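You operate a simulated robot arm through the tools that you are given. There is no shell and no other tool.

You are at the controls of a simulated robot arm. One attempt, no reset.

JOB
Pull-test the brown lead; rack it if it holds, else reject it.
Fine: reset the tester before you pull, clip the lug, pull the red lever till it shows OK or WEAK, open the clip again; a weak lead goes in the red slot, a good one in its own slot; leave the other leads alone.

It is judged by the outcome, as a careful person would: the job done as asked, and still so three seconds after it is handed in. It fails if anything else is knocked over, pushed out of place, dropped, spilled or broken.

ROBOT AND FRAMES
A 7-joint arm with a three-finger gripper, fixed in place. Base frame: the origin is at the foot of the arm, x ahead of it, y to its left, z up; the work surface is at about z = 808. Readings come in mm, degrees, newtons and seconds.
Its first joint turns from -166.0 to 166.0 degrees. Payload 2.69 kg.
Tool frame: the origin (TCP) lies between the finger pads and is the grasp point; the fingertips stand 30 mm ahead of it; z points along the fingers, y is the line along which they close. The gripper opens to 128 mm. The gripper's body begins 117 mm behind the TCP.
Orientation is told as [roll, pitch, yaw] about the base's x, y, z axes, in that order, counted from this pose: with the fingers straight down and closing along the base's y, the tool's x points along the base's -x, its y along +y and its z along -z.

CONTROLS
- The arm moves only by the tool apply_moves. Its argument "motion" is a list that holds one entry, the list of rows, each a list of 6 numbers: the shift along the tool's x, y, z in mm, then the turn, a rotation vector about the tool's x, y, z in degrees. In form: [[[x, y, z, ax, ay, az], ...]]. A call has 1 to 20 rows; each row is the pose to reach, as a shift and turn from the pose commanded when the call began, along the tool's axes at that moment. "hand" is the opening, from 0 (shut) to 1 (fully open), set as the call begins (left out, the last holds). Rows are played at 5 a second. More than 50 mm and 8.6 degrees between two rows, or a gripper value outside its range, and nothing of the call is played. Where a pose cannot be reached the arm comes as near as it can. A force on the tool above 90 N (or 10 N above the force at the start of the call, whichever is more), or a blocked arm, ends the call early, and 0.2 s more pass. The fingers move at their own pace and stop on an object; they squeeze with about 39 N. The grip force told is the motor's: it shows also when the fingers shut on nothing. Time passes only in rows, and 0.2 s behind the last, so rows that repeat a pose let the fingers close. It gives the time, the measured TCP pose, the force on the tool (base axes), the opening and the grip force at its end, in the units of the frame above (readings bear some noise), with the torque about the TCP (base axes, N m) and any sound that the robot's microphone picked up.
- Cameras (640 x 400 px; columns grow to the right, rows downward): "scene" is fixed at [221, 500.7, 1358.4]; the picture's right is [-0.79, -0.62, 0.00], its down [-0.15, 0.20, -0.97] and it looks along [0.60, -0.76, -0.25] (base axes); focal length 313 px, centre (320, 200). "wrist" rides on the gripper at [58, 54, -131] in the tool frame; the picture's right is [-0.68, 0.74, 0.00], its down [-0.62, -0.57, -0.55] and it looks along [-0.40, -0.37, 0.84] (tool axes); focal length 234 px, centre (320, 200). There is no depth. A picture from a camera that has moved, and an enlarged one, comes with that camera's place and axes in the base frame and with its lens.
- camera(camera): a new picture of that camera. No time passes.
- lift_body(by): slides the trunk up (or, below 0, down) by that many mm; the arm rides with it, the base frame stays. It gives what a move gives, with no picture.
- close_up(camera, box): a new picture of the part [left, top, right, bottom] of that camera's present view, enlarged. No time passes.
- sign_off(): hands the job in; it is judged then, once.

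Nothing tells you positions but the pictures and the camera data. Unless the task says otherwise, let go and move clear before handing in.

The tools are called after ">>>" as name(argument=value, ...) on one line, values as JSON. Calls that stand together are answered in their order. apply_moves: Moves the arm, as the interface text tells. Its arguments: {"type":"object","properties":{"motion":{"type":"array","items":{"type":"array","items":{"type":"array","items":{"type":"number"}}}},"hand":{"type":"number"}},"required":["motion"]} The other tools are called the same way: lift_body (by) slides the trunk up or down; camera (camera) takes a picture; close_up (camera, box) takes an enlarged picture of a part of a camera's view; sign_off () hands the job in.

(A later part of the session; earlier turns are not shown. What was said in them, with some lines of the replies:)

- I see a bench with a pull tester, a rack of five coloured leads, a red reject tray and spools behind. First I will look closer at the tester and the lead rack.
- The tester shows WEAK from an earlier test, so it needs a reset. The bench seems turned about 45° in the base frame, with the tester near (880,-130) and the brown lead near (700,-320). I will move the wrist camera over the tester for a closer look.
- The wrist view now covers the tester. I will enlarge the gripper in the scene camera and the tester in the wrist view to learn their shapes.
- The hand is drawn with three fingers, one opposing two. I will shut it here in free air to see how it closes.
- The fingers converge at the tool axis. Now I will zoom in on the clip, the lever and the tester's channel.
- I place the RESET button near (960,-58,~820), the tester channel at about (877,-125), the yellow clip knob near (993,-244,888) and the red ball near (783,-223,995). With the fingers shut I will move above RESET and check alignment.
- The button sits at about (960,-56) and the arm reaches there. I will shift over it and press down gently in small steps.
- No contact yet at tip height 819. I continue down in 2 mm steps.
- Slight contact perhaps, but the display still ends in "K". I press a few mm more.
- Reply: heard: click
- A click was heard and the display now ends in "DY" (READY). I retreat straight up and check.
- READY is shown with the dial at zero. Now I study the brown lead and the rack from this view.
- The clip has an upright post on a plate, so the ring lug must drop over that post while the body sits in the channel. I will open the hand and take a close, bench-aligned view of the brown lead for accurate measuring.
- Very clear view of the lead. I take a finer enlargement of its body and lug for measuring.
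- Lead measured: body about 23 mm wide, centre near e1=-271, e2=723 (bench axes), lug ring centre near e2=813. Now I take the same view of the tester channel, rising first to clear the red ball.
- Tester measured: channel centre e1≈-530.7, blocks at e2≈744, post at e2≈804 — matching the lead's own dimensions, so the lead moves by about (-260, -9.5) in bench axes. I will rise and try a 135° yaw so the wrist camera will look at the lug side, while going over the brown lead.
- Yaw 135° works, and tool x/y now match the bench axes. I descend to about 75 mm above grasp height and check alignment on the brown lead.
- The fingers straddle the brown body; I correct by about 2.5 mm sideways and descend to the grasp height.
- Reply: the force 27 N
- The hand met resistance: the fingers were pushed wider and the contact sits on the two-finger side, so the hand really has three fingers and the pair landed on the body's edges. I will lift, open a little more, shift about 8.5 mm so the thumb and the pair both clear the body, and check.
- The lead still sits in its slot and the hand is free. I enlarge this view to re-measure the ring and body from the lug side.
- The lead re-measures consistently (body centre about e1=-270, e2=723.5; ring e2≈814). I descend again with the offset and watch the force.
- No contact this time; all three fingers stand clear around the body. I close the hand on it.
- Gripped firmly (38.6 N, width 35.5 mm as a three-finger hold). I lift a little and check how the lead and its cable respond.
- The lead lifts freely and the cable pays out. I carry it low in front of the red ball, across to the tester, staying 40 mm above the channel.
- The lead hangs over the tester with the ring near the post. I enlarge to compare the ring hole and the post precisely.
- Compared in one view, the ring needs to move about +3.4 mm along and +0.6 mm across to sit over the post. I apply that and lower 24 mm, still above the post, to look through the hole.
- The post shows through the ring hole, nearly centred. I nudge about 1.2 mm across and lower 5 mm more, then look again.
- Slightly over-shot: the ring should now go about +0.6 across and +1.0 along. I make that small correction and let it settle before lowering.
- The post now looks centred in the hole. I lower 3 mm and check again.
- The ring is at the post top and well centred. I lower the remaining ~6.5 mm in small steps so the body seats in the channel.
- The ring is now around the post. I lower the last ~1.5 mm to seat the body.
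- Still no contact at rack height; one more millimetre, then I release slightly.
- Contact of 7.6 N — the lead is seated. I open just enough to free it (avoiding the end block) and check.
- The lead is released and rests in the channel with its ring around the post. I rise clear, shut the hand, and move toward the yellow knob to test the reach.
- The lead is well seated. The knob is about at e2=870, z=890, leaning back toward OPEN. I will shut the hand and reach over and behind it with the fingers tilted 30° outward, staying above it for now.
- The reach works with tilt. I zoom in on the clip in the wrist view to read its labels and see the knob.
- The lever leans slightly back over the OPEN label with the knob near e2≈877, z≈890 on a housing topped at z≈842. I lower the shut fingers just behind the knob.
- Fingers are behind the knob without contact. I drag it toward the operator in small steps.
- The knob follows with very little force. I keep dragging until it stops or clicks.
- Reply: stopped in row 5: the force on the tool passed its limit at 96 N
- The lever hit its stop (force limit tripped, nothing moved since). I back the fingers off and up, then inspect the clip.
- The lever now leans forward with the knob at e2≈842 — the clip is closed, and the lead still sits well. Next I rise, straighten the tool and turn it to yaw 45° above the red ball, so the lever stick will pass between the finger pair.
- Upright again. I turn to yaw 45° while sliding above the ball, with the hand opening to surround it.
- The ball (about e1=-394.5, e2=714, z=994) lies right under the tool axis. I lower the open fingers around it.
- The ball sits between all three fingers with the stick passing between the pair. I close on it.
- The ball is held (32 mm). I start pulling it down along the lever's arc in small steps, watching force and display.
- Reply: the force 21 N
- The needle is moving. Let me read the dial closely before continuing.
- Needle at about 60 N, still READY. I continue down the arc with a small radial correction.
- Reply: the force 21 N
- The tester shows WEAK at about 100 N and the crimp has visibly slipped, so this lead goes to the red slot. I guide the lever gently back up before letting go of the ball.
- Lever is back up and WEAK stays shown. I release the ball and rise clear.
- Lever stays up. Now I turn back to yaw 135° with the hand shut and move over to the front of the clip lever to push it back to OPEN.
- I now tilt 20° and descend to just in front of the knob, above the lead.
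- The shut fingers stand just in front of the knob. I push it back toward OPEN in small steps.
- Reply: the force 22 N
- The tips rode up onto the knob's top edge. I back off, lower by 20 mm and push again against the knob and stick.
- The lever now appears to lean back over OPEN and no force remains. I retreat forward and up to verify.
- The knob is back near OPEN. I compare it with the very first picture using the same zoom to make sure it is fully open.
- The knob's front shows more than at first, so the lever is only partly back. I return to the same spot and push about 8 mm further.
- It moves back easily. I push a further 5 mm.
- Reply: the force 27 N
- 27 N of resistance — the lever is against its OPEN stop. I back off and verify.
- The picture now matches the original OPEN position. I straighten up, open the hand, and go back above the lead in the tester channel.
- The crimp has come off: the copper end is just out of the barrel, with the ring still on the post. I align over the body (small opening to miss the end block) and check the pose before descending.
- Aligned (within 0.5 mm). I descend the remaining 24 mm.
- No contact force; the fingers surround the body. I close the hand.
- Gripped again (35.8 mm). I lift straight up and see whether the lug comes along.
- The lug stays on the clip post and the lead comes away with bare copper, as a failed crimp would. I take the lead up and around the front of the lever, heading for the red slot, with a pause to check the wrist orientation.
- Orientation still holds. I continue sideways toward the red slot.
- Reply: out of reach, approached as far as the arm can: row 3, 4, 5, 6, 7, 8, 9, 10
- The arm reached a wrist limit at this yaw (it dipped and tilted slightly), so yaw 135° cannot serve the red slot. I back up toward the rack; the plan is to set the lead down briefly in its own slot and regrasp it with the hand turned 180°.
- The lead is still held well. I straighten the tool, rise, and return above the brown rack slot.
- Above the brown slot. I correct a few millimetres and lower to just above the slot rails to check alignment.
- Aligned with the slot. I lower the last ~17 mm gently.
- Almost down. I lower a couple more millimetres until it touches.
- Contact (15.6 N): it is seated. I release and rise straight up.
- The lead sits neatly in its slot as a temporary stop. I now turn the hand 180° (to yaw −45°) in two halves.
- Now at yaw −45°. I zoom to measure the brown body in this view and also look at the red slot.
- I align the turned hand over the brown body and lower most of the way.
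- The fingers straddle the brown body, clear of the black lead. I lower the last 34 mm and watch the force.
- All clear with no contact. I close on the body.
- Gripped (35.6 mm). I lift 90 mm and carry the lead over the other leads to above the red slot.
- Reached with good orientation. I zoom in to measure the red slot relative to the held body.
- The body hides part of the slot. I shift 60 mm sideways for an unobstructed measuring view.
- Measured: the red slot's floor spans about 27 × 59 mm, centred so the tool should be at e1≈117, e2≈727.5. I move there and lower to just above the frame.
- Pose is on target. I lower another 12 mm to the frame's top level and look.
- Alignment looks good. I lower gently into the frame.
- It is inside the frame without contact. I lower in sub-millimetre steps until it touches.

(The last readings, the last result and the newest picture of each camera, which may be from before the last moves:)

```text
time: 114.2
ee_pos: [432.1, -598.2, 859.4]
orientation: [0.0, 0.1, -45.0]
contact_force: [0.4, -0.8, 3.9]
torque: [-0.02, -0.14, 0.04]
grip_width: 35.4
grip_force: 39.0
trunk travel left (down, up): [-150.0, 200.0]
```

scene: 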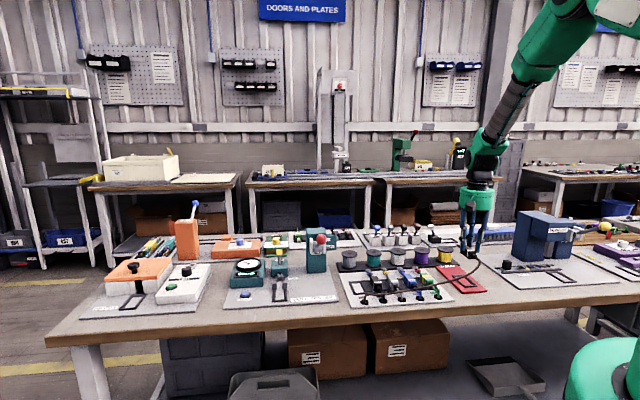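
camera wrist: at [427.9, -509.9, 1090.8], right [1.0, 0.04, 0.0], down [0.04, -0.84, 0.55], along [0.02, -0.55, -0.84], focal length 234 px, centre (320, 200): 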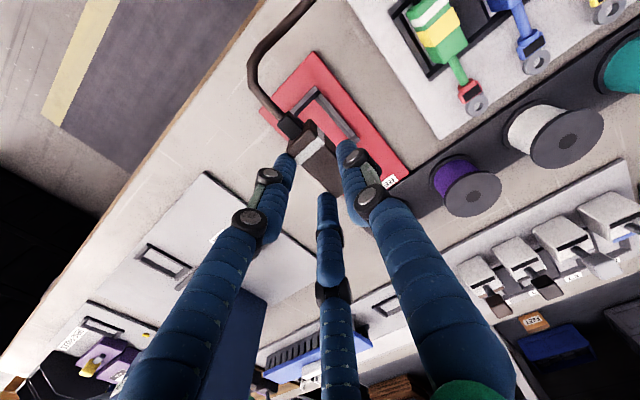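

Touching down (3.9 N) at the expected height. I release and rise straight up.

>>> apply_moves(motion=[[[0, 0, 0.4, 0, 0, 0], [0, 0, 0.4, 0, 0, 0], [0, 0, 0.4, 0, 0, 0]]], hand=0.45)

>>> close_up(camera="scene", box=[445, 260, 495, 300])

>>> close_up(camera="wrist", box=[240, 60, 400, 190])

```text
time: 115.0
ee_pos: [433.0, -597.1, 859.4]
orientation: [0.0, 0.1, -44.9]
contact_force: [-0.5, 0.2, 0.5]
torque: [-0.02, 0.0, 0.02]
grip_width: 57.8
grip_force: 0.1
trunk travel left (down, up): [-150.0, 200.0]
```

```text
10.00 times, centred on (470, 280) of scene
camera zoom: at [221.0, 500.7, 1358.4], right [-0.79, -0.62, 0.0], down [-0.15, 0.2, -0.97], along [0.6, -0.76, -0.25], focal length 3133 px, centre (-1180, -600)
```

zoom: 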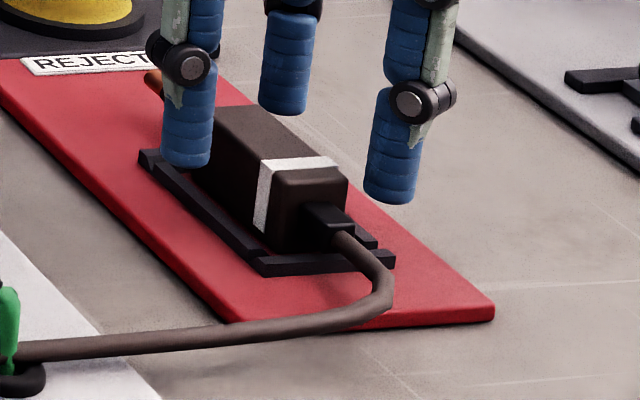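

```text
3.08 times, centred on (320, 125) of wrist
camera zoom: at [429.2, -518.1, 990.8], right [1.0, 0.04, 0.0], down [0.04, -0.84, 0.55], along [0.02, -0.55, -0.84], focal length 720 px, centre (320, 431)
```

zoom: 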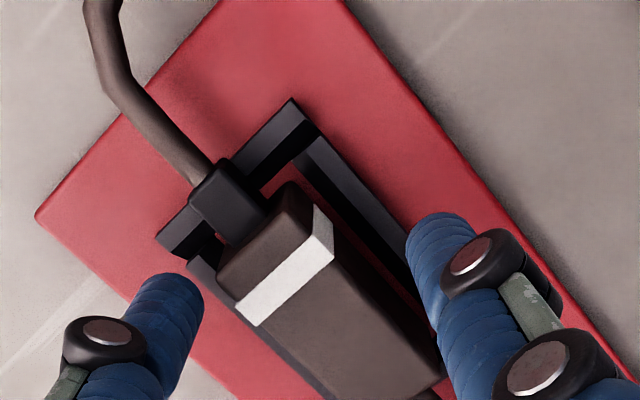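

The lead rests inside the red frame, hand open. I rise and move clear, then inspect everything.

>>> apply_moves(motion=[[[0, 0, -10, 0, 0, 0], [0, 0, -35, 0, 0, 0], [0, 0, -75, 0, 0, 0], [0, 0, -120, 0, 0, 0], [0, 0, -165, 0, 0, 0], [0, 0, -200, 0, 0, 0], [0, 0, -200, 0, 0, 0]]], hand=0.45)

>>> camera(camera="scene")

>>> close_up(camera="scene", box=[435, 250, 505, 305])

>>> close_up(camera="scene", box=[330, 230, 500, 320])

>>> close_up(camera="scene", box=[210, 220, 350, 315])

>>> camera(camera="wrist")

```text
time: 116.7
ee_pos: [431.1, -599.6, 1058.4]
orientation: [0.1, 0.1, -45.0]
contact_force: [-0.6, -0.1, -0.1]
torque: [-0.02, -0.01, 0.0]
grip_width: 57.7
grip_force: 0.0
trunk travel left (down, up): [-150.0, 200.0]
```

```text
taken
```

scene: 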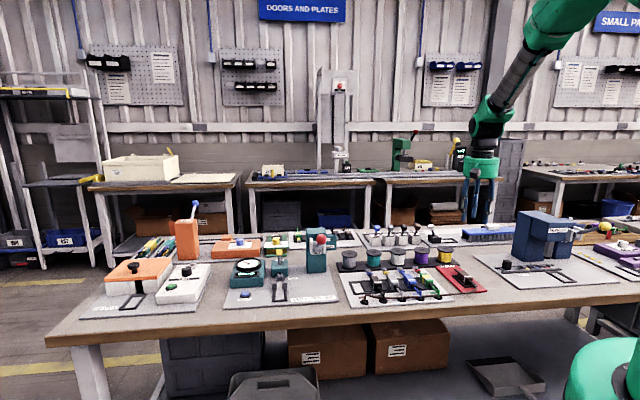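

```text
7.27 times, centred on (470, 278) of scene
camera zoom: at [221.0, 500.7, 1358.4], right [-0.79, -0.62, 0.0], down [-0.15, 0.2, -0.97], along [0.6, -0.76, -0.25], focal length 2279 px, centre (-771, -364)
```

zoom: 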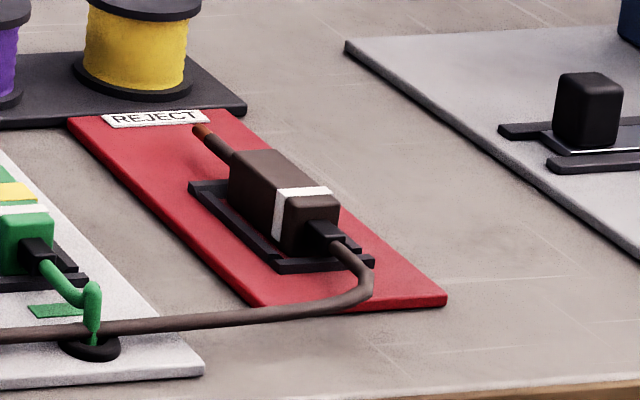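

```text
3.76 times, centred on (415, 275) of scene
camera zoom: at [221.0, 500.7, 1358.4], right [-0.79, -0.62, 0.0], down [-0.15, 0.2, -0.97], along [0.6, -0.76, -0.25], focal length 1180 px, centre (-38, -82)
```

zoom: 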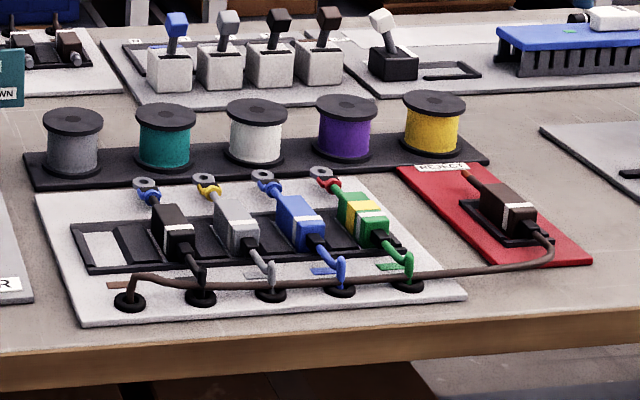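

```text
4.21 times, centred on (280, 268) of scene
camera zoom: at [221.0, 500.7, 1358.4], right [-0.79, -0.62, 0.0], down [-0.15, 0.2, -0.97], along [0.6, -0.76, -0.25], focal length 1319 px, centre (488, -84)
```

zoom: 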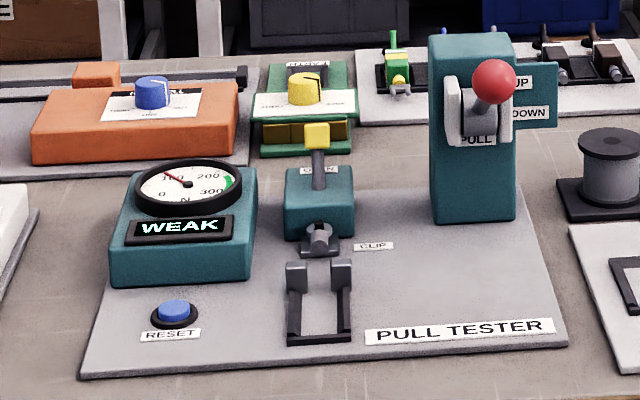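

```text
taken
camera wrist: at [428.6, -520.1, 1190.5], right [1.0, 0.04, 0.0], down [0.04, -0.84, 0.55], along [0.02, -0.55, -0.84], focal length 234 px, centre (320, 200)
```

wrist: 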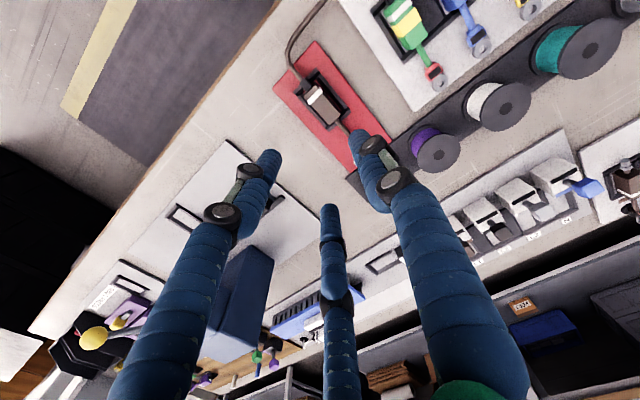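

Everything looks in order; I take one last close look at the seated lead.

>>> close_up(camera="wrist", box=[270, 40, 380, 160])

>>> close_up(camera="scene", box=[450, 262, 490, 295])

```text
3.33 times, centred on (325, 100) of wrist
camera zoom: at [428.6, -520.1, 1190.5], right [1.0, 0.04, 0.0], down [0.04, -0.84, 0.55], along [0.02, -0.55, -0.84], focal length 781 px, centre (303, 533)
```

zoom: 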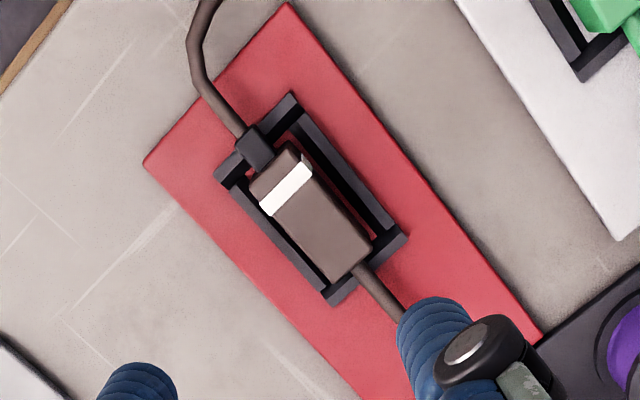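

```text
12.12 times, centred on (470, 278) of scene
camera zoom: at [221.0, 500.7, 1358.4], right [-0.79, -0.62, 0.0], down [-0.15, 0.2, -0.97], along [0.6, -0.76, -0.25], focal length 3798 px, centre (-1498, -752)
```

zoom: 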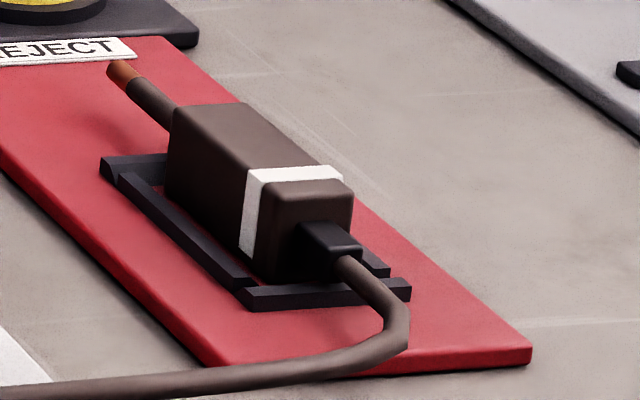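

The brown lead lies flat in the red reject slot. The tester shows WEAK, the clip is open, the lever is up, the other leads are untouched and the hand is clear, so I hand the job in.

>>> sign_off()

```text
The job is handed in.
```

The brown lead failed the pull test: the tester showed WEAK at about 100 N, so I put the lead in the red reject slot and handed the job in.

- **Test:** I pressed RESET (the display went to READY), clipped the lug, and pulled the red lever until it showed WEAK. I then guided the lever back up and pushed the clip fully open again.
- **Lug left behind:** The crimp pulled off during the test. The loose lug is still on the clip's post; I left it there because you did not ask for it to be removed.
- **Extra step:** My wrist could not reach the red slot at the angle I first held the lead. I set the lead briefly in its own rack slot, turned the hand around, and then took it to the red slot.
- **Final state:** The brown lead lies flat in the red slot and the arm is clear. The other four leads look unmoved. The brown lead's cable now runs across the front of the rack, over the other leads' cables, to the red slot.
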